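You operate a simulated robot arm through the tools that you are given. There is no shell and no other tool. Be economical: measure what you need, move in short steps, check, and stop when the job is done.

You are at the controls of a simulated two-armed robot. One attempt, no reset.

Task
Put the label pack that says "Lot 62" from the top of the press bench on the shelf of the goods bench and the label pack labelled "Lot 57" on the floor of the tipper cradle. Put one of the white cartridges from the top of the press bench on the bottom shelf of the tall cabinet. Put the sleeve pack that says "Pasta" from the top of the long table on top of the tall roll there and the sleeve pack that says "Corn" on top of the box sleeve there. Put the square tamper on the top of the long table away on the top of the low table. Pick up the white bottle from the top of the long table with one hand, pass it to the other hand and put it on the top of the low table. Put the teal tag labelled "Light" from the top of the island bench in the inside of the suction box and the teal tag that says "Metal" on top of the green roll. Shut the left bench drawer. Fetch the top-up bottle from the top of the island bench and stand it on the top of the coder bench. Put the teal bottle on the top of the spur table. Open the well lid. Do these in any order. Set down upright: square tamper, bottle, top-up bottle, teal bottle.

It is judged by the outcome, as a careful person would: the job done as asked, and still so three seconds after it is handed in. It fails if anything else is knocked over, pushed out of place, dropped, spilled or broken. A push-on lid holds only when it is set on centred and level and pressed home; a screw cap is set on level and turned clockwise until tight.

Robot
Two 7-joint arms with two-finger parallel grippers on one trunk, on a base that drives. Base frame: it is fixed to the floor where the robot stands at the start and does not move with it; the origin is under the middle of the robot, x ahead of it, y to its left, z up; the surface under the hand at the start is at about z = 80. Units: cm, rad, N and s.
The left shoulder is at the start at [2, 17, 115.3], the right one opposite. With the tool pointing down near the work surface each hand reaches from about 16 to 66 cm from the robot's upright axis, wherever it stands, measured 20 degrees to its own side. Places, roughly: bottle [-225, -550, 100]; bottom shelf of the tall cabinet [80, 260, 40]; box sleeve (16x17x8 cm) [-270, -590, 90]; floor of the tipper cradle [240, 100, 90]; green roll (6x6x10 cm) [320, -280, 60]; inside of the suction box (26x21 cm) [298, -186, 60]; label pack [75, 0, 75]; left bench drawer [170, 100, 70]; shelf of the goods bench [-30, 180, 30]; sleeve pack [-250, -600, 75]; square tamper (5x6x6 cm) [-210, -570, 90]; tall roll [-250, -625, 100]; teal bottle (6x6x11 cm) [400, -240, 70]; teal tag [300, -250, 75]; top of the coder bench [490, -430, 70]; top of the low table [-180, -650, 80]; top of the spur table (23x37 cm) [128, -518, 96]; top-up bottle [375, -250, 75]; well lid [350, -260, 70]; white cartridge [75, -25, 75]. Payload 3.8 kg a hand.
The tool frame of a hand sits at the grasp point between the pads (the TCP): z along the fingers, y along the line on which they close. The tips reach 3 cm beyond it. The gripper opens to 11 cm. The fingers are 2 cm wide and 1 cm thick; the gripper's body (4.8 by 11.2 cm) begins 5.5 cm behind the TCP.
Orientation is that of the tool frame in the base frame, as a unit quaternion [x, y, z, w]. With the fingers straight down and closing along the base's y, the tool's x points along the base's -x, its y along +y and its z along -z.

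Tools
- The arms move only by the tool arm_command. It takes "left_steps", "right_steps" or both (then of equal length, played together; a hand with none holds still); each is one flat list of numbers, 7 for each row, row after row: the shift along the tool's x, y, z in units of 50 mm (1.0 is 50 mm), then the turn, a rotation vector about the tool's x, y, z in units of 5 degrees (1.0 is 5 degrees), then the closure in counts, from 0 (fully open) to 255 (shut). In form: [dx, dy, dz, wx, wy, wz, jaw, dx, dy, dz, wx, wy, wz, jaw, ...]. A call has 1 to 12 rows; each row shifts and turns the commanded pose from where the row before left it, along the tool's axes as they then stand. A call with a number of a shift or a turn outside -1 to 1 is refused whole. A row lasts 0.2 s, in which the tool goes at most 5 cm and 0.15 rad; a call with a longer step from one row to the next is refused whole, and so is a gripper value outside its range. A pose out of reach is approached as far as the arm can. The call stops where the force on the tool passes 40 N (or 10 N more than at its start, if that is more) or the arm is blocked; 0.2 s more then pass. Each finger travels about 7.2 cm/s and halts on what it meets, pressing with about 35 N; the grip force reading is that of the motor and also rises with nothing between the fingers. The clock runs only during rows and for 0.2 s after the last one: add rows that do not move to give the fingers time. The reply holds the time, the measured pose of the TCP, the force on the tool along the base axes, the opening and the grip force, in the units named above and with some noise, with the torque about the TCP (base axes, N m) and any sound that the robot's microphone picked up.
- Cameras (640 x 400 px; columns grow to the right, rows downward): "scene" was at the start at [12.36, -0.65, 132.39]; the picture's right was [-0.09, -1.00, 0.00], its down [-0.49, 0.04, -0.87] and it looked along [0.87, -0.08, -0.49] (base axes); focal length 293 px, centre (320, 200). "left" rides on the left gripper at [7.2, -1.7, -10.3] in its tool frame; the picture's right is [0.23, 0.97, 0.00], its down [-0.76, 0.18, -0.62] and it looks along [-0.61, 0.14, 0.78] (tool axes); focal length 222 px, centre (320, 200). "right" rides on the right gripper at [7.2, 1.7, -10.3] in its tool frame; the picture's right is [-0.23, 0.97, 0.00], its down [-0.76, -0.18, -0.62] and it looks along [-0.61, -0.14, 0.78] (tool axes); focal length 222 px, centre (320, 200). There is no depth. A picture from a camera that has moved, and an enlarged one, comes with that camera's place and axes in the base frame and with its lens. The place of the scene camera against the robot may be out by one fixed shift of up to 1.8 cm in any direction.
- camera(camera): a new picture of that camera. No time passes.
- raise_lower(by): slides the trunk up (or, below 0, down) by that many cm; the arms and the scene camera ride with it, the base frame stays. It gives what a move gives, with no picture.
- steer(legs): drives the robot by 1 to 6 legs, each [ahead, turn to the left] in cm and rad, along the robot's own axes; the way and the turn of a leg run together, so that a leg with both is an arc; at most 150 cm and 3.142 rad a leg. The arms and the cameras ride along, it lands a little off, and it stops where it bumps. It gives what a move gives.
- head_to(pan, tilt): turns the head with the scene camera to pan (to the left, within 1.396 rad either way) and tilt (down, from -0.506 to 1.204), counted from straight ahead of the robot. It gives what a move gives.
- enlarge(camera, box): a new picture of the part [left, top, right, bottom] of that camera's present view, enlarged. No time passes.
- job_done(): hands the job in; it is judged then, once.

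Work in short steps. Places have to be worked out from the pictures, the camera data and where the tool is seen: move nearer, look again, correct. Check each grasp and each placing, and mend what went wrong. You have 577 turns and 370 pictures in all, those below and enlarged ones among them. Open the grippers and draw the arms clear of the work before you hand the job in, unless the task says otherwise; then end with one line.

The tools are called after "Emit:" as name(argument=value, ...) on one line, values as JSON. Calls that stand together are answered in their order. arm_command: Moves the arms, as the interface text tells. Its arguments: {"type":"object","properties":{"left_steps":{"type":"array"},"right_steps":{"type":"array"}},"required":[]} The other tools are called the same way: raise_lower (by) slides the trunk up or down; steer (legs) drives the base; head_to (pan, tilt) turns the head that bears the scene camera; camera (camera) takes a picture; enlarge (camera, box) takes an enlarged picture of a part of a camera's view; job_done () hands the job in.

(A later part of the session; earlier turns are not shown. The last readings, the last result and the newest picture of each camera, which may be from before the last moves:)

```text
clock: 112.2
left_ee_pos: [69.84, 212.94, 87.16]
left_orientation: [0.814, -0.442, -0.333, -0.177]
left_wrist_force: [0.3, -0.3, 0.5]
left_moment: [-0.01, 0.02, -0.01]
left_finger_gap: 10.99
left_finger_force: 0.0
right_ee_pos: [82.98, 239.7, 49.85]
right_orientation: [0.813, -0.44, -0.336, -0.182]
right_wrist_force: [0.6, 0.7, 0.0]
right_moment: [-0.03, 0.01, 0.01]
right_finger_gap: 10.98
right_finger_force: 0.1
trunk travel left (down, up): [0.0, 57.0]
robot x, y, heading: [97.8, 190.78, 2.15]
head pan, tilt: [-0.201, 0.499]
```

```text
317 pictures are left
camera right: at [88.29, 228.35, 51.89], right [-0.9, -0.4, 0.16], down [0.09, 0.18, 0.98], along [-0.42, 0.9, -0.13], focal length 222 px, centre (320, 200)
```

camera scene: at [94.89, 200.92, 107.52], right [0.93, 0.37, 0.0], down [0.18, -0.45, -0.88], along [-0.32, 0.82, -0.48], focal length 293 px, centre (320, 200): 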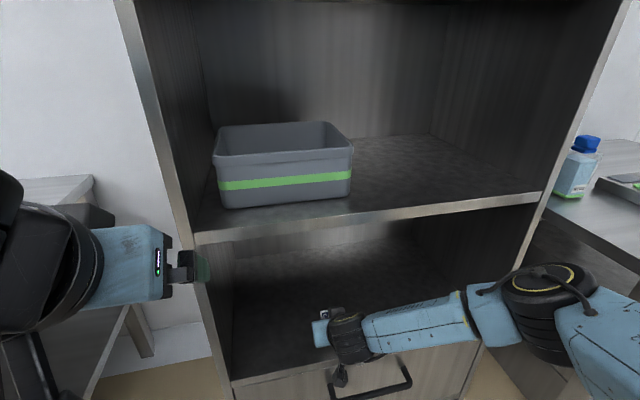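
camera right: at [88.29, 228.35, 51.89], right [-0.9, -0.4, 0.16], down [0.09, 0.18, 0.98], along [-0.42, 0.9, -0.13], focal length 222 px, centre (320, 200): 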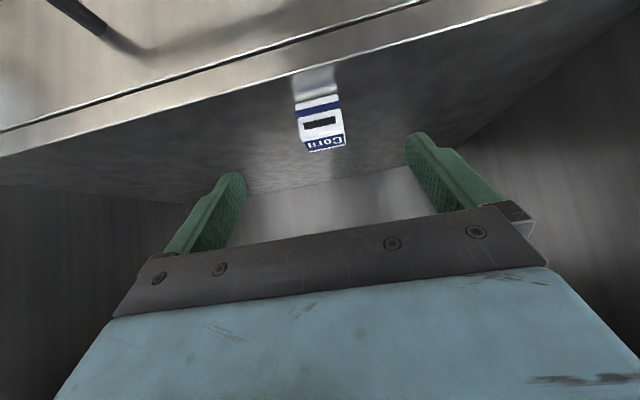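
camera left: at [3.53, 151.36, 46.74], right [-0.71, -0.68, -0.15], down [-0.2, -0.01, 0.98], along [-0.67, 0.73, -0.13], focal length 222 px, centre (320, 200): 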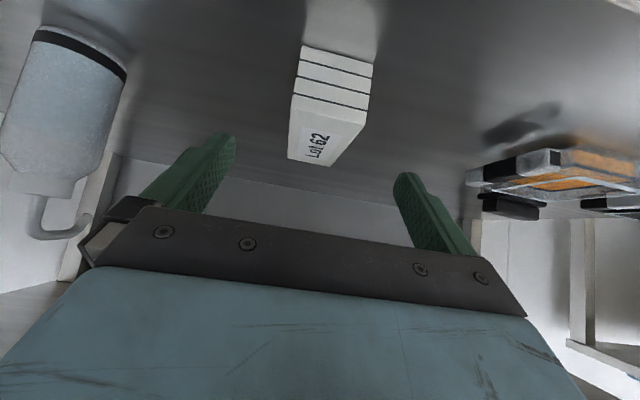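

The cartridge stands on the bottom shelf. I back out, raise up, and turn around to look at the drawers on the press bench.

Emit:
steer(legs=[[-36, 0]])

Emit:
arm_command(right_steps=[-0.6, 0, -0.6, 0, 0, 0, 0, -0.6, 0, -0.6, 0, 0, 0, 0, -0.6, 0, -0.6, 0, 0, 0, 0, -0.6, 0, -0.6, 0, 0, 0, 0, -0.6, 0, -0.6, 0, 0, 0, 0, -0.6, 0, -0.6, 0, 0, 0, 0, -0.6, 0, -0.6, 0, 0, 0, 0, -0.6, 0, -0.6, 0, 0, 0, 0, -0.6, 0, -0.6, 0, 0, 0, 0])

Emit:
raise_lower(by=25)

Emit:
steer(legs=[[0, -3.1]])

Emit:
head_to(pan=0.0, tilt=0.5)

Emit:
camera(camera="scene")

```text
clock: 114.6
left_ee_pos: [89.58, 182.76, 87.07]
left_orientation: [0.815, -0.44, -0.334, -0.177]
left_wrist_force: [-0.6, 0.0, 0.4]
left_moment: [0.04, 0.0, 0.01]
left_finger_gap: 11.01
left_finger_force: 0.1
right_ee_pos: [102.53, 209.38, 49.76]
right_orientation: [0.813, -0.439, -0.336, -0.181]
right_wrist_force: [-1.2, 0.1, -1.0]
right_moment: [0.0, 0.02, -0.02]
right_finger_gap: 10.99
right_finger_force: 0.0
trunk travel left (down, up): [0.0, 57.0]
robot x, y, heading: [117.67, 160.34, 2.148]
head pan, tilt: [-0.201, 0.499]
```

```text
clock: 116.6
left_ee_pos: [89.5, 182.72, 87.2]
left_orientation: [0.815, -0.44, -0.334, -0.177]
left_wrist_force: [0.5, -0.4, -0.2]
left_moment: [-0.03, 0.02, -0.02]
left_finger_gap: 11.01
left_finger_force: 0.1
right_ee_pos: [102.43, 209.53, 88.05]
right_orientation: [0.814, -0.438, -0.334, -0.182]
right_wrist_force: [0.0, 0.3, 0.6]
right_moment: [-0.03, 0.0, -0.01]
right_finger_gap: 11.02
right_finger_force: 0.0
trunk travel left (down, up): [0.0, 57.0]
robot x, y, heading: [117.87, 160.03, 2.149]
head pan, tilt: [-0.201, 0.499]
```

```text
clock: 119.1
left_ee_pos: [89.58, 182.61, 112.08]
left_orientation: [0.815, -0.44, -0.334, -0.177]
left_wrist_force: [-0.8, -0.1, -1.1]
left_moment: [-0.01, -0.01, 0.02]
left_finger_gap: 10.99
left_finger_force: 0.1
right_ee_pos: [102.4, 209.48, 112.81]
right_orientation: [0.814, -0.439, -0.335, -0.181]
right_wrist_force: [-0.7, 0.1, -0.4]
right_moment: [-0.02, 0.01, -0.03]
right_finger_gap: 11.03
right_finger_force: 0.0
trunk travel left (down, up): [-25.0, 32.0]
robot x, y, heading: [117.84, 160.34, 2.151]
head pan, tilt: [-0.201, 0.499]
```

```text
clock: 126.8
left_ee_pos: [147.19, 139.31, 112.25]
left_orientation: [0.421, 0.825, -0.168, 0.338]
left_wrist_force: [-0.2, -0.3, -0.9]
left_moment: [-0.01, 0.0, 0.01]
left_finger_gap: 11.0
left_finger_force: 0.0
right_ee_pos: [135.44, 111.88, 112.97]
right_orientation: [0.421, 0.823, -0.175, 0.34]
right_wrist_force: [0.8, -0.5, 0.2]
right_moment: [0.02, -0.03, -0.01]
right_finger_gap: 11.01
right_finger_force: 0.1
trunk travel left (down, up): [-25.0, 32.0]
robot x, y, heading: [118.07, 160.34, -0.947]
head pan, tilt: [-0.201, 0.499]
```

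```text
clock: 127.5
left_ee_pos: [147.11, 139.09, 112.14]
left_orientation: [0.421, 0.825, -0.169, 0.338]
left_wrist_force: [0.5, 0.5, -0.6]
left_moment: [-0.02, 0.0, -0.03]
left_finger_gap: 11.0
left_finger_force: 0.1
right_ee_pos: [135.54, 111.88, 112.92]
right_orientation: [0.421, 0.823, -0.173, 0.34]
right_wrist_force: [-0.2, -0.6, 0.3]
right_moment: [-0.02, 0.02, 0.01]
right_finger_gap: 11.0
right_finger_force: 0.0
trunk travel left (down, up): [-25.0, 32.0]
robot x, y, heading: [117.62, 160.56, -0.952]
head pan, tilt: [0.0, 0.499]
```

```text
316 pictures are left
camera scene: at [125.65, 151.37, 132.52], right [-0.81, -0.58, 0.0], down [-0.28, 0.39, -0.88], along [0.51, -0.71, -0.48], focal length 293 px, centre (320, 200)
```

scene: 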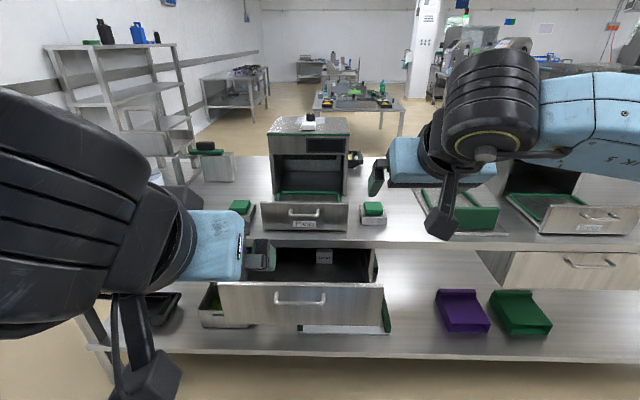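

The open bench drawer is straight ahead. Let me enlarge to read labels and look for the tipper cradle.

Emit:
enlarge(camera="scene", box=[130, 80, 450, 280])

Emit:
enlarge(camera="scene", box=[180, 220, 420, 370])

Emit:
head_to(pan=0.5, tilt=0.5)

Emit:
camera(camera="scene")

Emit:
head_to(pan=-0.5, tilt=0.5)

Emit:
camera(camera="scene")

```text
2.00 times, centred on (290, 180) of scene
camera zoom: at [125.65, 151.37, 132.52], right [-0.81, -0.58, 0.0], down [-0.28, 0.39, -0.88], along [0.51, -0.71, -0.48], focal length 586 px, centre (380, 240)
```

zoom: 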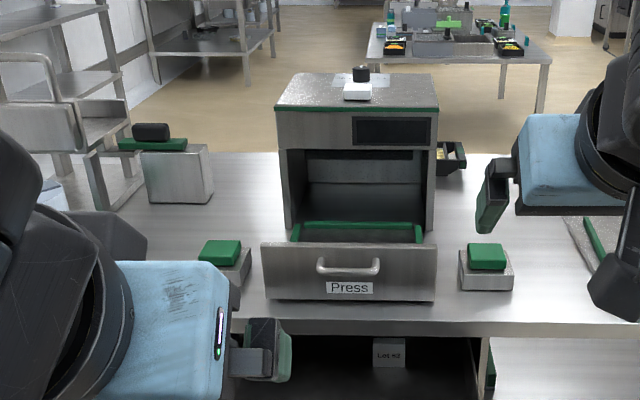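

```text
2.67 times, centred on (300, 295) of scene
camera zoom: at [125.65, 151.37, 132.52], right [-0.81, -0.58, 0.0], down [-0.28, 0.39, -0.88], along [0.51, -0.71, -0.48], focal length 782 px, centre (373, -53)
```

zoom: 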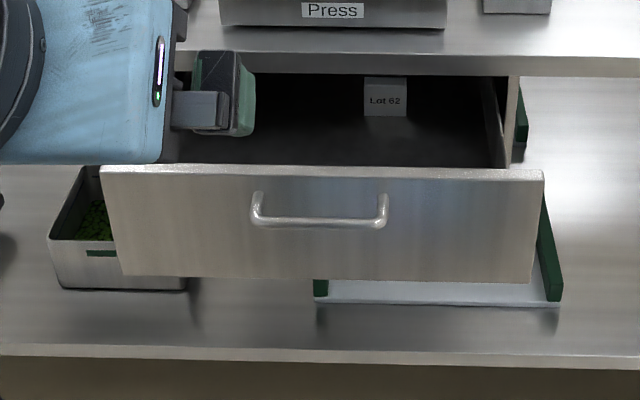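

```text
clock: 128.4
left_ee_pos: [147.08, 139.19, 112.04]
left_orientation: [0.422, 0.824, -0.169, 0.337]
left_wrist_force: [0.1, 0.0, -0.7]
left_moment: [0.02, 0.0, -0.02]
left_finger_gap: 11.03
left_finger_force: 0.0
right_ee_pos: [135.45, 111.82, 112.82]
right_orientation: [0.421, 0.823, -0.174, 0.339]
right_wrist_force: [-0.3, 0.0, 0.3]
right_moment: [0.01, -0.01, -0.03]
right_finger_gap: 11.01
right_finger_force: 0.0
trunk travel left (down, up): [-25.0, 32.0]
robot x, y, heading: [117.65, 159.97, -0.949]
head pan, tilt: [0.499, 0.499]
```

```text
313 pictures are left
camera scene: at [128.54, 154.81, 132.52], right [-0.43, -0.9, 0.0], down [-0.43, 0.21, -0.88], along [0.79, -0.38, -0.48], focal length 293 px, centre (320, 200)
```

scene: 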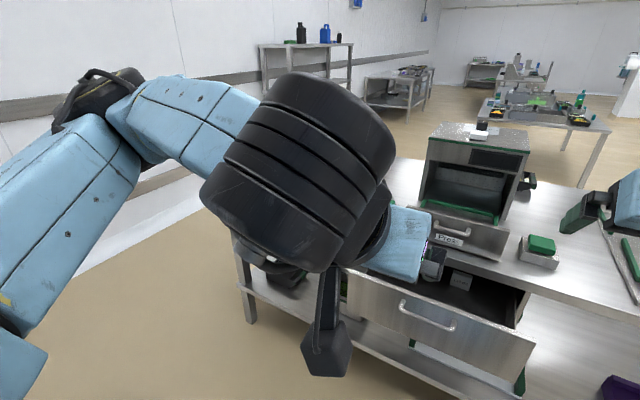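

```text
clock: 129.7
left_ee_pos: [147.15, 139.23, 112.24]
left_orientation: [0.422, 0.824, -0.169, 0.338]
left_wrist_force: [1.2, -0.4, -0.4]
left_moment: [-0.01, 0.01, -0.01]
left_finger_gap: 11.0
left_finger_force: 0.0
right_ee_pos: [135.56, 111.93, 112.82]
right_orientation: [0.421, 0.823, -0.174, 0.34]
right_wrist_force: [0.5, -0.1, -0.1]
right_moment: [0.01, -0.01, 0.0]
right_finger_gap: 11.0
right_finger_force: 0.1
trunk travel left (down, up): [-25.0, 32.0]
robot x, y, heading: [118.07, 160.29, -0.949]
head pan, tilt: [-0.499, 0.499]
```

```text
312 pictures are left
camera scene: at [121.48, 149.73, 132.52], right [-0.99, -0.12, 0.0], down [-0.06, 0.47, -0.88], along [0.11, -0.87, -0.48], focal length 293 px, centre (320, 200)
```

scene: 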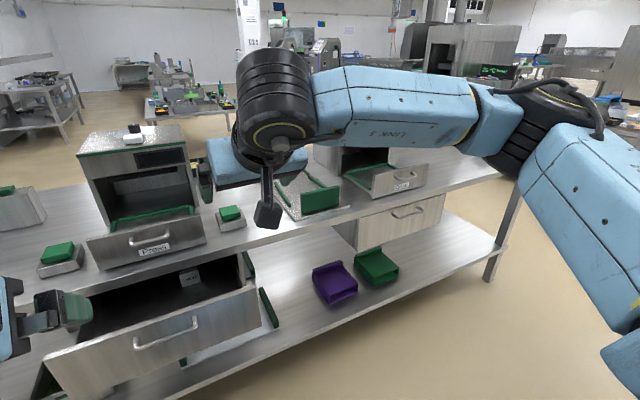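

The left drawer front is about 70 cm ahead of me, handle z≈70, open some 13 cm. I'll push it shut with the left fist: lower the trunk, level the left hand, close it.

Emit:
raise_lower(by=-25)

Emit:
arm_command(left_steps=[0, 0, 0, 0, -1, 0, 255, 0, 0, 0, 0, -1, 0, 255, 0, 0, 0, 0, -1, 0, 255, 0, 0, 0, 0, -1, 0, 255, 0, 0, 0, 0, -1, 0, 255, 0, 0, 0, 0, -1, 0, 255, 0, 0, 0, 0, -1, 0, 255, 0, 0, 0, 0, -1, 0, 255, 0, 0, 0, 0, -1, 0, 255])

Emit:
arm_command(left_steps=[0.657, -0.126, 0.6, 0, 0, 0, 255, 0.657, -0.126, 0.6, 0, 0, 0, 255, 0.657, -0.126, 0.6, 0, 0, 0, 255, 0.657, -0.126, 0.6, 0, 0, 0, 255, 0.657, -0.126, 0.6, 0, 0, 0, 255, 0.657, -0.126, 0.6, 0, 0, 0, 255, 0.657, -0.126, 0.6, 0, 0, 0, 255])

Emit:
head_to(pan=0.1, tilt=0.6)

Emit:
camera(camera="scene")

Emit:
camera(camera="left")

```text
clock: 132.3
left_ee_pos: [147.17, 139.27, 87.08]
left_orientation: [0.422, 0.824, -0.17, 0.338]
left_wrist_force: [-0.2, -0.2, -0.4]
left_moment: [0.03, 0.01, -0.01]
left_finger_gap: 10.99
left_finger_force: 0.1
right_ee_pos: [135.42, 111.88, 87.77]
right_orientation: [0.421, 0.823, -0.174, 0.34]
right_wrist_force: [-0.3, 0.3, -0.5]
right_moment: [0.03, -0.01, 0.0]
right_finger_gap: 10.98
right_finger_force: 0.0
trunk travel left (down, up): [0.0, 57.0]
robot x, y, heading: [117.73, 160.04, -0.942]
head pan, tilt: [-0.499, 0.499]
```

```text
clock: 134.3
left_ee_pos: [146.84, 132.5, 88.92]
left_orientation: [0.325, 0.633, -0.317, 0.628]
left_wrist_force: [0.6, -0.1, 0.8]
left_moment: [-0.01, 0.0, 0.03]
left_finger_gap: 0.01
left_finger_force: 35.3
left hand out of reach, approached as far as the arm can: row 1, 2, 3, 4, 5, 6, 7, 9
right_ee_pos: [135.45, 111.82, 87.79]
right_orientation: [0.421, 0.822, -0.175, 0.34]
right_wrist_force: [0.0, 0.0, 1.0]
right_moment: [-0.01, -0.01, 0.03]
right_finger_gap: 11.0
right_finger_force: 0.1
trunk travel left (down, up): [0.0, 57.0]
robot x, y, heading: [118.17, 160.42, -0.949]
head pan, tilt: [-0.499, 0.499]
```

```text
clock: 135.9
left_ee_pos: [151.49, 111.85, 68.82]
left_orientation: [0.324, 0.636, -0.314, 0.627]
left_wrist_force: [0.0, -0.8, 0.1]
left_moment: [0.03, -0.02, 0.0]
left_finger_gap: 0.03
left_finger_force: 34.7
left hand out of reach, approached as far as the arm can: row 5, 6, 7
right_ee_pos: [135.45, 111.89, 87.85]
right_orientation: [0.421, 0.823, -0.174, 0.339]
right_wrist_force: [-0.1, -0.6, 0.6]
right_moment: [-0.01, -0.03, -0.01]
right_finger_gap: 11.01
right_finger_force: 0.1
trunk travel left (down, up): [0.0, 57.0]
robot x, y, heading: [118.17, 160.0, -0.948]
head pan, tilt: [-0.499, 0.499]
```

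```text
clock: 136.9
left_ee_pos: [151.65, 111.88, 69.01]
left_orientation: [0.323, 0.637, -0.312, 0.627]
left_wrist_force: [-0.2, -0.3, -0.2]
left_moment: [0.01, 0.0, 0.0]
left_finger_gap: 0.0
left_finger_force: 35.1
right_ee_pos: [135.45, 111.96, 87.89]
right_orientation: [0.421, 0.822, -0.175, 0.34]
right_wrist_force: [-0.7, 0.0, 0.5]
right_moment: [-0.02, 0.01, 0.02]
right_finger_gap: 11.0
right_finger_force: 0.2
trunk travel left (down, up): [0.0, 57.0]
robot x, y, heading: [118.13, 160.43, -0.946]
head pan, tilt: [0.099, 0.6]
```

```text
311 pictures are left
camera scene: at [126.19, 152.13, 106.61], right [-0.75, -0.66, 0.0], down [-0.37, 0.42, -0.83], along [0.55, -0.62, -0.56], focal length 293 px, centre (320, 200)
```

scene: 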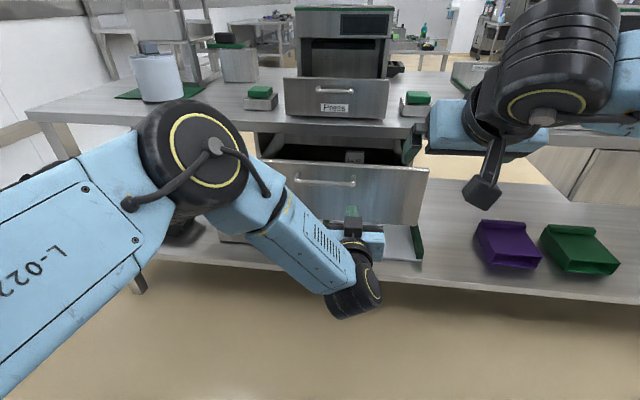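

```text
310 pictures are left
camera left: at [143.95, 119.47, 61.75], right [0.78, 0.58, -0.22], down [-0.22, 0.59, 0.77], along [0.58, -0.56, 0.59], focal length 222 px, centre (320, 200)
```

left: 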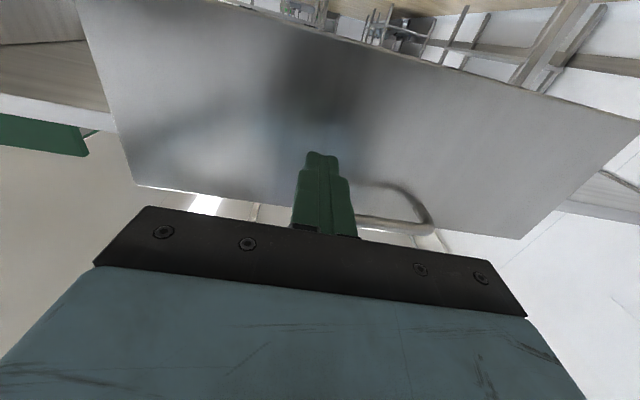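

The fist is level with the handle and slightly right of centre. I shift it left and lower, below the handle, then look at how it lines up.

Emit:
arm_command(left_steps=[0.6, 0.4, -0.2, 0, 0, 0, 255, 0.6, 0.4, -0.2, 0, 0, 0, 255, 0, 0.3, 0, 0, 0, 0, 255])

Emit:
camera(camera="left")

```text
clock: 137.7
left_ee_pos: [149.43, 115.22, 67.97]
left_orientation: [0.325, 0.635, -0.315, 0.627]
left_wrist_force: [-0.6, -0.3, 0.8]
left_moment: [0.0, -0.02, 0.01]
left_finger_gap: 0.0
left_finger_force: 34.3
left hand out of reach, approached as far as the arm can: row 1, 2, 3
right_ee_pos: [135.54, 111.96, 87.85]
right_orientation: [0.421, 0.823, -0.174, 0.34]
right_wrist_force: [0.5, -0.2, -0.2]
right_moment: [0.01, -0.01, -0.02]
right_finger_gap: 10.99
right_finger_force: 0.0
trunk travel left (down, up): [0.0, 57.0]
robot x, y, heading: [118.07, 160.19, -0.946]
head pan, tilt: [0.099, 0.6]
```

```text
309 pictures are left
camera left: at [141.83, 122.73, 60.74], right [0.78, 0.58, -0.22], down [-0.22, 0.59, 0.77], along [0.58, -0.56, 0.6], focal length 222 px, centre (320, 200)
```

left: 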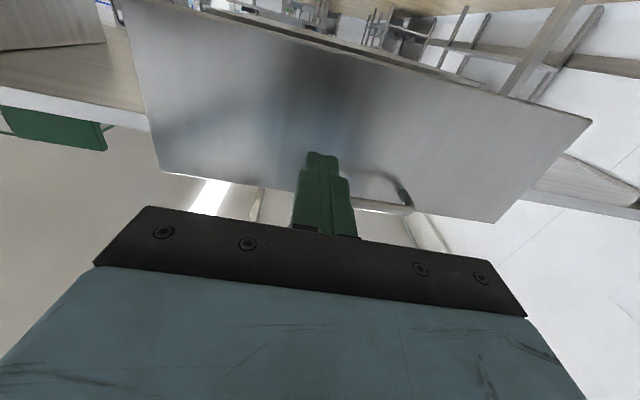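

The fingertips aim at the panel between handle and edge, which is fine for pushing. I drive 11 cm nearer, then push with the arm.

Emit:
steer(legs=[[11, 0]])

Emit:
arm_command(left_steps=[0, 0, 0.3, 0, 0, 0, 255, 0, 0, 0.3, 0, 0, 0, 255, 0, 0, 0.3, 0, 0, 0, 255, 0, 0, 0.3, 0, 0, 0, 255, 0, 0, 0.3, 0, 0, 0, 255])

Emit:
camera(camera="scene")

```text
clock: 138.9
left_ee_pos: [155.81, 106.42, 67.91]
left_orientation: [0.324, 0.635, -0.314, 0.627]
left_wrist_force: [-0.7, 0.2, 0.5]
left_moment: [-0.01, 0.0, 0.01]
left_finger_gap: 0.0
left_finger_force: 34.6
right_ee_pos: [141.72, 103.01, 87.86]
right_orientation: [0.421, 0.823, -0.174, 0.34]
right_wrist_force: [0.7, 0.7, 0.5]
right_moment: [-0.01, -0.04, -0.01]
right_finger_gap: 11.01
right_finger_force: 0.0
trunk travel left (down, up): [0.0, 57.0]
robot x, y, heading: [124.06, 151.59, -0.95]
head pan, tilt: [0.099, 0.6]
```

```text
clock: 140.1
left_ee_pos: [159.16, 99.85, 69.03]
left_orientation: [0.322, 0.637, -0.312, 0.627]
left_wrist_force: [1.2, 0.4, -0.6]
left_moment: [-0.01, 0.02, 0.0]
left_finger_gap: 0.01
left_finger_force: 34.9
left hand out of reach, approached as far as the arm can: row 2, 3, 4, 5
right_ee_pos: [141.83, 103.03, 87.85]
right_orientation: [0.421, 0.823, -0.174, 0.34]
right_wrist_force: [0.6, -0.9, -0.1]
right_moment: [0.02, 0.0, 0.01]
right_finger_gap: 11.01
right_finger_force: 0.1
trunk travel left (down, up): [0.0, 57.0]
robot x, y, heading: [124.21, 151.55, -0.951]
head pan, tilt: [0.099, 0.6]
```

```text
308 pictures are left
camera scene: at [132.51, 143.33, 106.61], right [-0.75, -0.66, 0.0], down [-0.37, 0.42, -0.83], along [0.55, -0.62, -0.56], focal length 293 px, centre (320, 200)
```

scene: 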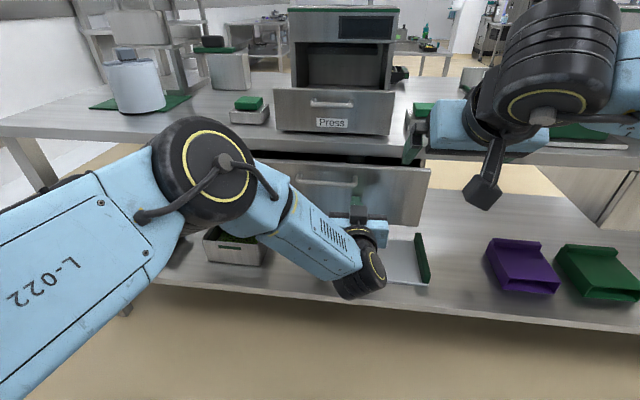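

The arm is at the end of its reach for this pose, and the fingertips are almost at the panel. I push by driving forward in small steps.

Emit:
steer(legs=[[5, 0]])

Emit:
camera(camera="left")

```text
clock: 141.0
left_ee_pos: [162.21, 95.86, 68.95]
left_orientation: [0.323, 0.637, -0.312, 0.626]
left_wrist_force: [0.6, -1.2, 0.8]
left_moment: [0.0, 0.0, -0.02]
left_finger_gap: 0.0
left_finger_force: 35.9
right_ee_pos: [144.71, 99.08, 87.75]
right_orientation: [0.422, 0.822, -0.175, 0.34]
right_wrist_force: [-0.1, -0.1, -0.4]
right_moment: [0.03, 0.03, -0.01]
right_finger_gap: 11.01
right_finger_force: 0.0
trunk travel left (down, up): [0.0, 57.0]
robot x, y, heading: [127.02, 147.62, -0.948]
head pan, tilt: [0.099, 0.6]
```

```text
307 pictures are left
camera left: at [154.43, 103.37, 61.86], right [0.78, 0.59, -0.22], down [-0.22, 0.59, 0.77], along [0.58, -0.55, 0.59], focal length 222 px, centre (320, 200)
```

left: 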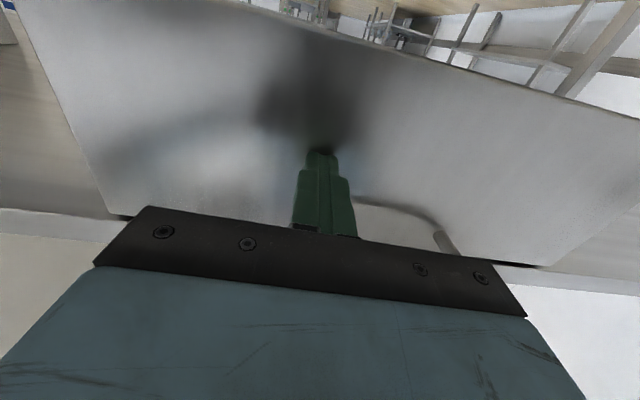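

Emit:
steer(legs=[[3, 0]])

Emit:
camera(camera="scene")

```text
clock: 141.8
left_ee_pos: [162.11, 95.81, 68.98]
left_orientation: [0.321, 0.636, -0.313, 0.628]
left_wrist_force: [-6.1, 17.7, 8.5]
left_moment: [-0.38, -0.17, 0.01]
left_finger_gap: 0.0
left_finger_force: 35.1
right_ee_pos: [144.98, 98.82, 87.83]
right_orientation: [0.421, 0.823, -0.175, 0.34]
right_wrist_force: [0.2, -0.9, -0.2]
right_moment: [-0.02, -0.03, -0.01]
right_finger_gap: 10.98
right_finger_force: 0.2
trunk travel left (down, up): [0.0, 57.0]
robot x, y, heading: [127.07, 147.17, -0.942]
head pan, tilt: [0.099, 0.6]
stopped in leg 1: the force on the tool passed its limit at 68 N (the readings are from after the stop); the commanded pose is now the measured one
```

```text
306 pictures are left
camera scene: at [135.66, 139.09, 106.63], right [-0.75, -0.66, 0.0], down [-0.37, 0.42, -0.83], along [0.55, -0.62, -0.56], focal length 293 px, centre (320, 200)
```

scene: 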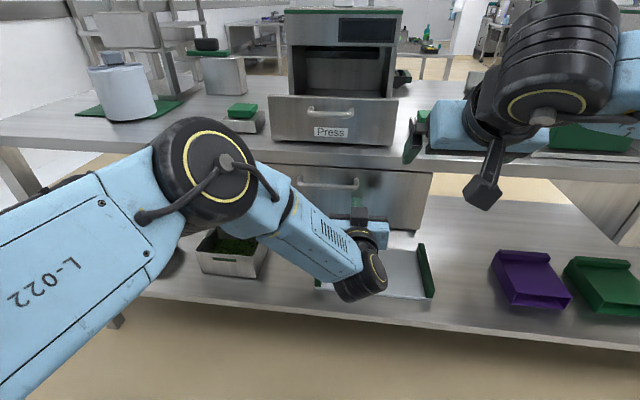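

The drawer hit its stop; it looks shut. I back off and inspect.

Emit:
steer(legs=[[-30, 0]])

Emit:
raise_lower(by=25)

Emit:
camera(camera="scene")

```text
clock: 143.8
left_ee_pos: [144.78, 120.2, 68.79]
left_orientation: [0.322, 0.637, -0.311, 0.627]
left_wrist_force: [-0.5, 0.6, 0.0]
left_moment: [0.0, 0.03, -0.03]
left_finger_gap: 0.01
left_finger_force: 35.8
right_ee_pos: [127.72, 122.96, 87.8]
right_orientation: [0.42, 0.824, -0.174, 0.34]
right_wrist_force: [-0.7, -0.2, 1.3]
right_moment: [0.02, 0.0, 0.0]
right_finger_gap: 11.02
right_finger_force: 0.2
trunk travel left (down, up): [0.0, 57.0]
robot x, y, heading: [109.89, 171.55, -0.941]
head pan, tilt: [0.099, 0.6]
```

```text
clock: 146.4
left_ee_pos: [144.83, 120.19, 93.88]
left_orientation: [0.321, 0.638, -0.31, 0.627]
left_wrist_force: [0.3, 0.0, 0.3]
left_moment: [0.0, -0.01, -0.03]
left_finger_gap: 0.0
left_finger_force: 34.8
right_ee_pos: [127.62, 122.97, 112.84]
right_orientation: [0.419, 0.824, -0.174, 0.34]
right_wrist_force: [0.2, 0.2, 0.0]
right_moment: [-0.01, 0.02, -0.01]
right_finger_gap: 11.02
right_finger_force: 0.2
trunk travel left (down, up): [-25.0, 32.0]
robot x, y, heading: [109.63, 171.43, -0.942]
head pan, tilt: [0.099, 0.6]
```

```text
305 pictures are left
camera scene: at [118.16, 163.26, 131.6], right [-0.75, -0.67, 0.0], down [-0.38, 0.42, -0.83], along [0.55, -0.62, -0.56], focal length 293 px, centre (320, 200)
```

scene: 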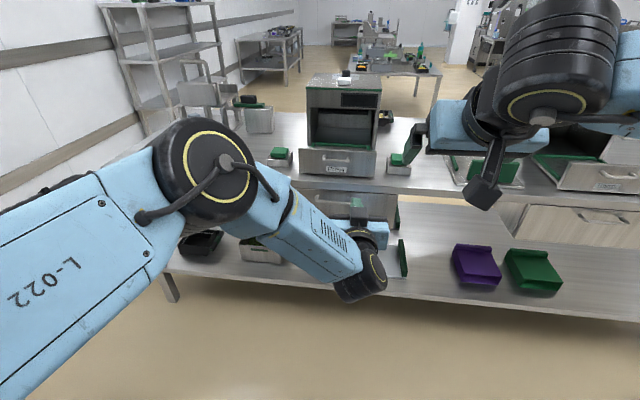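

The drawer is shut flush. Now I tip the left hand back up out of the view to study the tipper cradle at the bench's far end.

Emit:
arm_command(left_steps=[0, 0, 0, 0, 1, 0, 0, 0, 0, 0, 0, 1, 0, 0, 0, 0, 0, 0, 1, 0, 0, 0, 0, 0, 0, 1, 0, 0, 0, 0, 0, 0, 1, 0, 0, 0, 0, 0, 0, 1, 0, 0, 0, 0, 0, 0, 1, 0, 0, 0, 0, 0, 0, 1, 0, 0, 0, 0, 0, 0, 1, 0, 0])

Emit:
arm_command(left_steps=[-0.4, 0, -0.4, 0, 1, 0, 0, -0.4, 0, -0.4, 0, 1, 0, 0, -0.4, 0, -0.4, 0, 1, 0, 0, 0, 0, -0.5, 0, 1, 0, 0, 0, 0, -0.5, 0, 1, 0, 0, 0, 0, -0.5, 0, 1, 0, 0, 0, 0, 0, 0, 1, 0, 0, 0, 0, 0, 0, 1, 0, 0, 0, 0, 0, 0, 1, 0, 0])

Emit:
head_to(pan=0.4, tilt=0.45)

Emit:
camera(camera="scene")

```text
clock: 148.4
left_ee_pos: [144.79, 120.19, 93.72]
left_orientation: [0.416, 0.83, -0.163, 0.334]
left_wrist_force: [0.3, 0.6, -0.1]
left_moment: [-0.01, 0.03, 0.0]
left_finger_gap: 10.96
left_finger_force: 0.1
right_ee_pos: [127.57, 123.03, 112.85]
right_orientation: [0.419, 0.824, -0.173, 0.339]
right_wrist_force: [0.1, 0.3, -0.2]
right_moment: [-0.02, 0.0, 0.02]
right_finger_gap: 11.01
right_finger_force: 0.0
trunk travel left (down, up): [-25.0, 32.0]
robot x, y, heading: [109.79, 171.6, -0.94]
head pan, tilt: [0.099, 0.6]
```

```text
clock: 150.4
left_ee_pos: [142.23, 123.88, 108.94]
left_orientation: [0.447, 0.894, -0.002, 0.011]
left_wrist_force: [0.9, 0.6, -0.9]
left_moment: [0.01, 0.0, -0.01]
left_finger_gap: 11.02
left_finger_force: 0.1
left hand out of reach, approached as far as the arm can: row 8, 9
right_ee_pos: [127.49, 123.07, 112.9]
right_orientation: [0.419, 0.825, -0.172, 0.339]
right_wrist_force: [0.4, 0.3, -0.4]
right_moment: [0.02, -0.02, -0.01]
right_finger_gap: 11.0
right_finger_force: 0.1
trunk travel left (down, up): [-25.0, 32.0]
robot x, y, heading: [109.76, 171.59, -0.947]
head pan, tilt: [0.099, 0.6]
```

```text
clock: 151.2
left_ee_pos: [142.08, 123.77, 109.02]
left_orientation: [0.447, 0.895, -0.002, 0.012]
left_wrist_force: [-0.1, 0.0, 0.4]
left_moment: [0.03, 0.02, -0.03]
left_finger_gap: 11.0
left_finger_force: 0.1
right_ee_pos: [127.48, 122.94, 112.99]
right_orientation: [0.419, 0.824, -0.173, 0.34]
right_wrist_force: [0.4, 0.5, 0.6]
right_moment: [-0.01, -0.03, 0.03]
right_finger_gap: 11.0
right_finger_force: 0.0
trunk travel left (down, up): [-25.0, 32.0]
robot x, y, heading: [109.52, 171.22, -0.942]
head pan, tilt: [0.4, 0.45]
```

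```text
304 pictures are left
camera scene: at [120.14, 165.12, 132.96], right [-0.52, -0.86, 0.0], down [-0.37, 0.23, -0.9], along [0.77, -0.47, -0.44], focal length 293 px, centre (320, 200)
```

scene: 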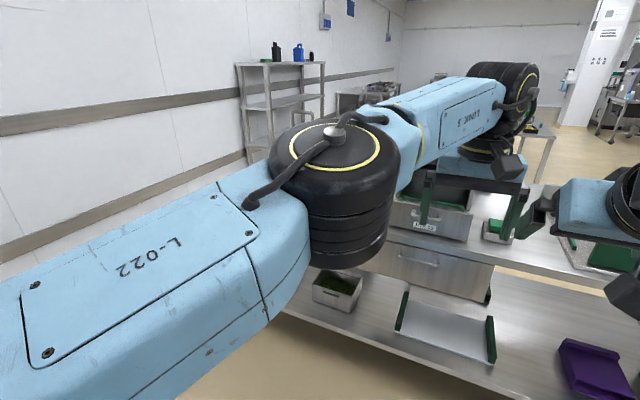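

The arm blocks the view; I turn the base a little left so I look between the arms.

Emit:
steer(legs=[[0, 0.6]])

Emit:
head_to(pan=-0.15, tilt=0.4)

Emit:
camera(camera="scene")

```text
clock: 153.2
left_ee_pos: [163.4, 150.28, 109.06]
left_orientation: [0.162, 0.987, 0.001, 0.012]
left_wrist_force: [0.1, 0.3, -0.3]
left_moment: [-0.03, 0.0, 0.0]
left_finger_gap: 10.99
left_finger_force: 0.1
right_ee_pos: [151.85, 141.56, 112.9]
right_orientation: [0.157, 0.911, -0.065, 0.375]
right_wrist_force: [0.1, 0.4, 0.3]
right_moment: [-0.02, 0.01, -0.02]
right_finger_gap: 11.01
right_finger_force: 0.0
trunk travel left (down, up): [-25.0, 32.0]
robot x, y, heading: [109.88, 171.24, -0.345]
head pan, tilt: [0.4, 0.45]
```

```text
clock: 154.2
left_ee_pos: [163.51, 150.3, 109.03]
left_orientation: [0.163, 0.987, 0.001, 0.012]
left_wrist_force: [0.7, -0.8, 1.0]
left_moment: [-0.02, 0.01, -0.01]
left_finger_gap: 10.97
left_finger_force: 0.1
right_ee_pos: [151.73, 141.52, 112.89]
right_orientation: [0.158, 0.911, -0.066, 0.375]
right_wrist_force: [-0.5, 1.1, -0.2]
right_moment: [0.0, 0.01, -0.02]
right_finger_gap: 11.0
right_finger_force: 0.1
trunk travel left (down, up): [-25.0, 32.0]
robot x, y, heading: [109.38, 171.26, -0.345]
head pan, tilt: [-0.15, 0.4]
```

```text
303 pictures are left
camera scene: at [121.18, 166.48, 133.43], right [-0.47, -0.88, 0.0], down [-0.34, 0.18, -0.92], along [0.81, -0.44, -0.39], focal length 293 px, centre (320, 200)
```

scene: 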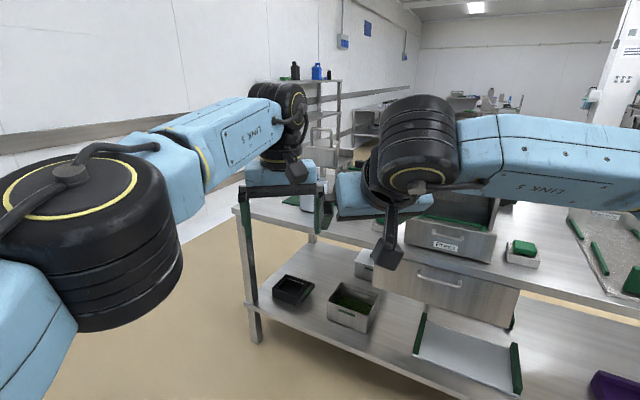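

I drive along the aisle to stand in front of the cradle end, then look.

Emit:
steer(legs=[[0, 0.944], [70, 0], [0, -1.571]])

Emit:
head_to(pan=0.0, tilt=0.4)

Emit:
camera(camera="scene")

```text
clock: 164.3
left_ee_pos: [197.42, 162.34, 109.09]
left_orientation: [0.461, 0.887, -0.002, 0.011]
left_wrist_force: [-0.6, -0.3, 0.1]
left_moment: [0.0, -0.05, -0.03]
left_finger_gap: 11.03
left_finger_force: 0.0
right_ee_pos: [183.05, 162.06, 112.8]
right_orientation: [0.434, 0.817, -0.179, 0.336]
right_wrist_force: [0.2, -0.4, 0.7]
right_moment: [0.01, 0.02, -0.02]
right_finger_gap: 11.01
right_finger_force: 0.0
trunk travel left (down, up): [-25.0, 32.0]
robot x, y, heading: [166.77, 210.97, -0.975]
head pan, tilt: [-0.15, 0.4]
```

```text
clock: 165.0
left_ee_pos: [197.51, 162.24, 109.09]
left_orientation: [0.462, 0.887, -0.002, 0.012]
left_wrist_force: [-0.2, -1.2, -0.2]
left_moment: [-0.02, 0.01, -0.01]
left_finger_gap: 10.99
left_finger_force: 0.0
right_ee_pos: [182.89, 162.19, 112.77]
right_orientation: [0.434, 0.817, -0.18, 0.336]
right_wrist_force: [0.3, 1.0, -1.0]
right_moment: [-0.03, 0.01, 0.0]
right_finger_gap: 10.99
right_finger_force: 0.0
trunk travel left (down, up): [-25.0, 32.0]
robot x, y, heading: [166.73, 211.12, -0.976]
head pan, tilt: [0.0, 0.4]
```

```text
302 pictures are left
camera scene: at [174.37, 201.8, 133.43], right [-0.83, -0.56, 0.0], down [-0.22, 0.32, -0.92], along [0.52, -0.76, -0.39], focal length 293 px, centre (320, 200)
```

scene: 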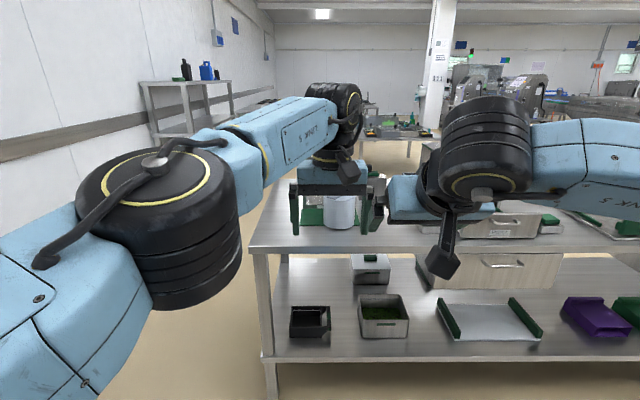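

Arms block the middle. I spread the hands apart sideways and look again.

Emit:
arm_command(left_steps=[0, 0.9, 0, 0, 0, 0, 0, 0, 0.9, 0, 0, 0, 0, 0, 0, 0.9, 0, 0, 0, 0, 0, 0, 0.9, 0, 0, 0, 0, 0, 0, 0.9, 0, 0, 0, 0, 0], right_steps=[0, -0.9, 0, 0, 0, 0, 0, 0, -0.9, 0, 0, 0, 0, 0, 0, -0.9, 0, 0, 0, 0, 0, 0, -0.9, 0, 0, 0, 0, 0, 0, -0.9, 0, 0, 0, 0, 0])

Emit:
camera(camera="scene")

```text
clock: 166.2
left_ee_pos: [215.71, 175.13, 109.24]
left_orientation: [0.462, 0.887, -0.003, 0.013]
left_wrist_force: [0.9, -1.1, -1.2]
left_moment: [-0.02, 0.0, -0.04]
left_finger_gap: 11.02
left_finger_force: 0.1
right_ee_pos: [164.14, 149.45, 112.77]
right_orientation: [0.433, 0.817, -0.179, 0.337]
right_wrist_force: [-0.4, 0.0, 0.0]
right_moment: [-0.01, 0.01, -0.02]
right_finger_gap: 11.03
right_finger_force: 0.0
trunk travel left (down, up): [-25.0, 32.0]
robot x, y, heading: [166.9, 211.16, -0.979]
head pan, tilt: [0.0, 0.4]
```

```text
301 pictures are left
camera scene: at [174.38, 201.87, 133.44], right [-0.83, -0.56, 0.0], down [-0.22, 0.32, -0.92], along [0.52, -0.76, -0.39], focal length 293 px, centre (320, 200)
```

scene: 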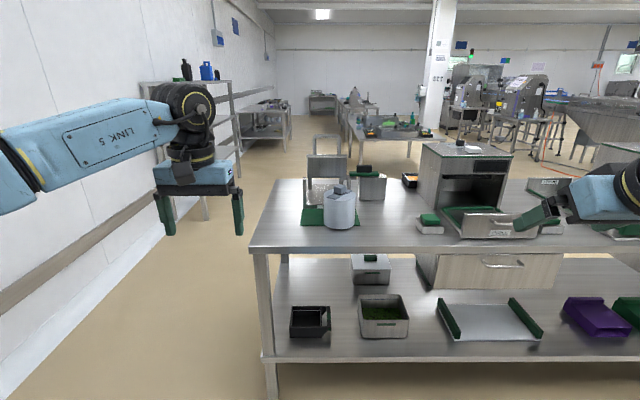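

Now the far end of the bench is visible. I enlarge it.

Emit:
enlarge(camera="scene", box=[270, 120, 430, 240])

Emit:
enlarge(camera="scene", box=[300, 80, 460, 160])

```text
3.33 times, centred on (350, 180) of scene
camera zoom: at [174.38, 201.87, 133.44], right [-0.83, -0.56, 0.0], down [-0.22, 0.32, -0.92], along [0.52, -0.76, -0.39], focal length 978 px, centre (220, 267)
```

zoom: 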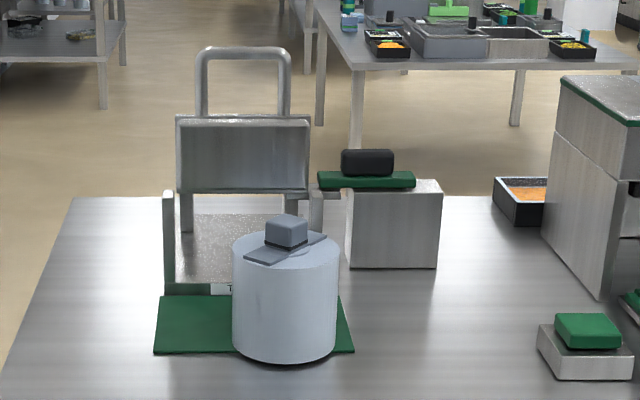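

```text
4.00 times, centred on (380, 120) of scene
camera zoom: at [174.38, 201.87, 133.44], right [-0.83, -0.56, 0.0], down [-0.22, 0.32, -0.92], along [0.52, -0.76, -0.39], focal length 1173 px, centre (80, 520)
```

zoom: 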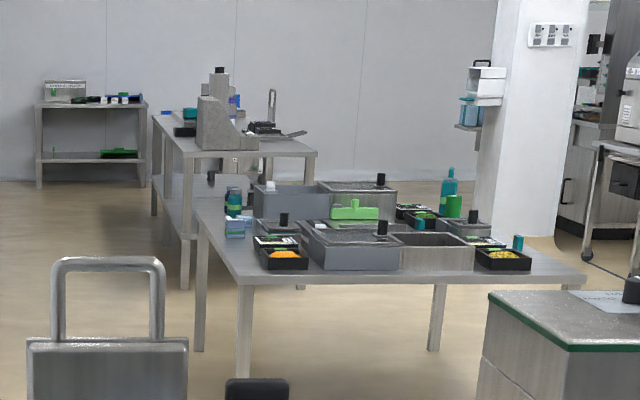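

The cradle stands behind the white canister at about u 255, w 45; the far end of the bench gives clear access later. Now I go back to the near end for Lot 57.

Emit:
arm_command(right_steps=[0, 0.8, 0, 0, 0, 0, 0, 0, 0.8, 0, 0, 0, 0, 0, 0, 0.8, 0, 0, 0, 0, 0])

Emit:
steer(legs=[[0, -1.564], [150, 0], [132, 0], [0, 1.599], [131.6, 0], [0, 1.543]])

Emit:
head_to(pan=0.1, tilt=0.75)

Emit:
camera(camera="scene")

```text
clock: 167.0
left_ee_pos: [215.98, 175.03, 109.12]
left_orientation: [0.462, 0.887, -0.002, 0.011]
left_wrist_force: [0.0, -0.2, -0.1]
left_moment: [0.0, -0.02, -0.01]
left_finger_gap: 10.98
left_finger_force: 0.1
right_ee_pos: [174.37, 156.0, 112.98]
right_orientation: [0.433, 0.817, -0.179, 0.337]
right_wrist_force: [0.6, -0.2, -0.8]
right_moment: [0.0, 0.0, -0.02]
right_finger_gap: 11.01
right_finger_force: 0.2
trunk travel left (down, up): [-25.0, 32.0]
robot x, y, heading: [166.88, 211.37, -0.977]
head pan, tilt: [0.0, 0.4]
```

```text
clock: 198.1
left_ee_pos: [49.92, 1.32, 108.96]
left_orientation: [-0.316, 0.949, 0.006, 0.01]
left_wrist_force: [-0.2, -0.2, -0.2]
left_moment: [-0.01, -0.01, 0.02]
left_finger_gap: 11.01
left_finger_force: 0.0
right_ee_pos: [69.97, -39.48, 112.86]
right_orientation: [-0.285, 0.88, 0.117, 0.363]
right_wrist_force: [-0.3, -0.4, 0.4]
right_moment: [0.0, -0.01, -0.01]
right_finger_gap: 11.01
right_finger_force: 0.1
trunk travel left (down, up): [-25.0, 32.0]
robot x, y, heading: [15.3, -48.46, 0.627]
head pan, tilt: [0.0, 0.4]
```

```text
clock: 198.9
left_ee_pos: [49.85, 1.42, 109.1]
left_orientation: [-0.315, 0.949, 0.007, 0.009]
left_wrist_force: [-0.8, -0.3, 0.0]
left_moment: [0.02, 0.01, -0.03]
left_finger_gap: 11.02
left_finger_force: 0.1
right_ee_pos: [70.0, -39.67, 112.87]
right_orientation: [-0.284, 0.88, 0.117, 0.363]
right_wrist_force: [-0.3, 0.3, -0.3]
right_moment: [0.04, 0.03, 0.0]
right_finger_gap: 10.99
right_finger_force: 0.0
trunk travel left (down, up): [-25.0, 32.0]
robot x, y, heading: [15.3, -48.78, 0.623]
head pan, tilt: [0.099, 0.75]
```

```text
298 pictures are left
camera scene: at [24.4, -41.82, 130.33], right [0.66, -0.75, 0.0], down [-0.51, -0.45, -0.73], along [0.55, 0.48, -0.68], focal length 293 px, centre (320, 200)
```

scene: 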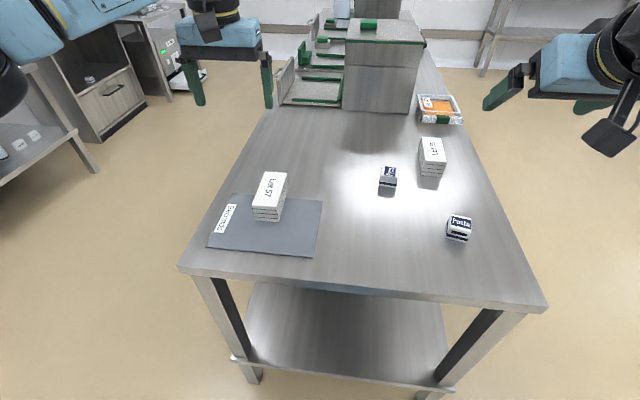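

Lot 57 is within left-hand reach from here. I take a look from the left wrist camera.

Emit:
arm_command(left_steps=[0, 0, 0.4, 0, 0, 0.5, 0])

Emit:
camera(camera="left")

```text
clock: 199.3
left_ee_pos: [49.86, 1.42, 107.07]
left_orientation: [-0.294, 0.956, 0.008, 0.009]
left_wrist_force: [-0.2, 0.7, 0.5]
left_moment: [-0.01, -0.03, -0.01]
left_finger_gap: 10.99
left_finger_force: 0.0
right_ee_pos: [70.03, -39.52, 112.87]
right_orientation: [-0.284, 0.88, 0.116, 0.363]
right_wrist_force: [-1.5, -0.3, -0.1]
right_moment: [0.0, 0.0, -0.03]
right_finger_gap: 11.01
right_finger_force: 0.1
trunk travel left (down, up): [-25.0, 32.0]
robot x, y, heading: [15.24, -48.04, 0.623]
head pan, tilt: [0.099, 0.75]
```

```text
297 pictures are left
camera left: at [44.64, -4.17, 117.14], right [-0.74, 0.68, 0.0], down [0.52, 0.56, 0.64], along [0.43, 0.47, -0.77], focal length 222 px, centre (320, 200)
```

left: 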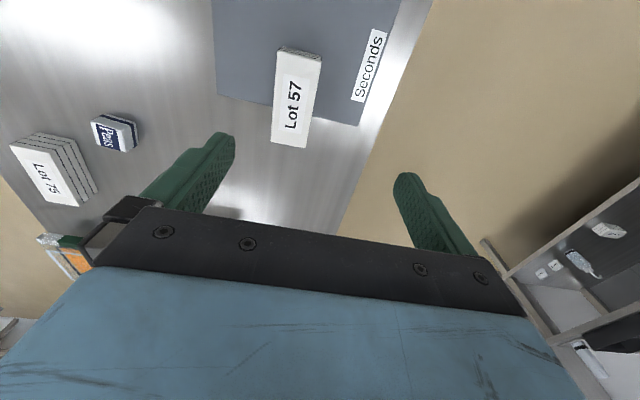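

Lot 57 centre ≈ (53.9,0.5), yaw 35°. I move above it, then descend.

Emit:
arm_command(left_steps=[-0.19, -0.2, 0.9, 0, 0, 0, 0, -0.19, -0.2, 0.9, 0, 0, 0, 0, -0.19, -0.2, 0.8, 0, 0, 0, 0])

Emit:
camera(camera="left")

```text
clock: 200.1
left_ee_pos: [54.19, 0.83, 94.16]
left_orientation: [-0.295, 0.955, 0.006, 0.01]
left_wrist_force: [-0.7, 0.5, -0.6]
left_moment: [-0.03, 0.0, 0.0]
left_finger_gap: 11.0
left_finger_force: 0.1
right_ee_pos: [70.1, -39.57, 112.9]
right_orientation: [-0.285, 0.879, 0.118, 0.363]
right_wrist_force: [0.6, 0.1, -0.1]
right_moment: [0.02, -0.01, -0.01]
right_finger_gap: 11.02
right_finger_force: 0.1
trunk travel left (down, up): [-25.0, 32.0]
robot x, y, heading: [15.2, -48.58, 0.627]
head pan, tilt: [0.099, 0.75]
```

```text
296 pictures are left
camera left: at [48.88, -4.77, 104.22], right [-0.74, 0.68, 0.0], down [0.52, 0.56, 0.64], along [0.43, 0.47, -0.77], focal length 222 px, centre (320, 200)
```

left: 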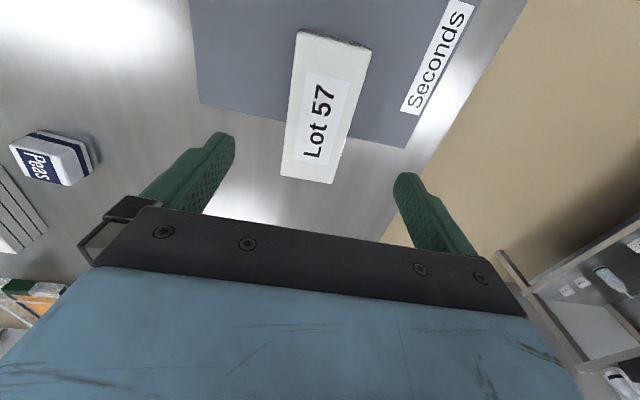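

Nearly aligned; small yaw and position correction, descend to z≈83.8 and close.

Emit:
arm_command(left_steps=[0.06, -0.02, 0.7, 0, 0, -0.4, 0, 0.04, -0.02, 0.8, 0, 0, 0, 0, 0.02, 0, 0.56, 0, 0, 0, 0, 0, 0, 0, 0, 0, 0, 100, 0, 0, 0, 0, 0, 0, 200, 0, 0, 0, 0, 0, 0, 255, 0, 0, 0, 0, 0, 0, 255, 0, 0, 0, 0, 0, 0, 255])

Emit:
arm_command(left_steps=[0, 0, -0.2, 0, 0, 0, 255, 0, 0, -0.4, 0, 0, 0, 255, 0, 0, -0.8, 0, 0, 0, 255, 0, 0, -0.9, 0, 0, 0, 255, 0, 0, -0.9, 0, 0, 0, 255, 0, 0, -0.9, 0, 0, 0, 255, 0, 0, -0.9, 0, 0, 0, 255])

Emit:
camera(camera="left")

```text
clock: 201.9
left_ee_pos: [54.07, 0.44, 83.93]
left_orientation: [-0.31, 0.951, 0.007, 0.01]
left_wrist_force: [-0.1, 0.2, 0.2]
left_moment: [0.0, -0.08, 0.01]
left_finger_gap: 5.49
left_finger_force: 35.3
right_ee_pos: [70.16, -39.59, 112.88]
right_orientation: [-0.286, 0.879, 0.118, 0.362]
right_wrist_force: [-0.1, 1.0, -0.4]
right_moment: [0.0, 0.0, 0.01]
right_finger_gap: 11.0
right_finger_force: 0.0
trunk travel left (down, up): [-25.0, 32.0]
robot x, y, heading: [15.51, -48.54, 0.624]
head pan, tilt: [0.099, 0.75]
```

```text
clock: 203.5
left_ee_pos: [53.45, -0.07, 109.02]
left_orientation: [-0.313, 0.95, 0.008, 0.01]
left_wrist_force: [0.0, -0.3, -1.9]
left_moment: [0.02, 0.02, 0.03]
left_finger_gap: 5.46
left_finger_force: 35.0
right_ee_pos: [70.05, -39.65, 112.85]
right_orientation: [-0.284, 0.88, 0.116, 0.363]
right_wrist_force: [-0.5, -1.3, -0.5]
right_moment: [-0.01, 0.01, -0.02]
right_finger_gap: 11.01
right_finger_force: 0.1
trunk travel left (down, up): [-25.0, 32.0]
robot x, y, heading: [15.15, -48.94, 0.622]
head pan, tilt: [0.099, 0.75]
```

```text
295 pictures are left
camera left: at [48.39, -5.92, 119.15], right [-0.76, 0.65, 0.0], down [0.5, 0.58, 0.64], along [0.42, 0.49, -0.77], focal length 222 px, centre (320, 200)
```

left: 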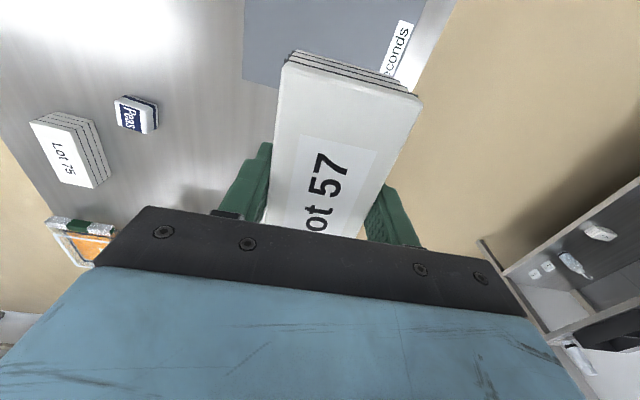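

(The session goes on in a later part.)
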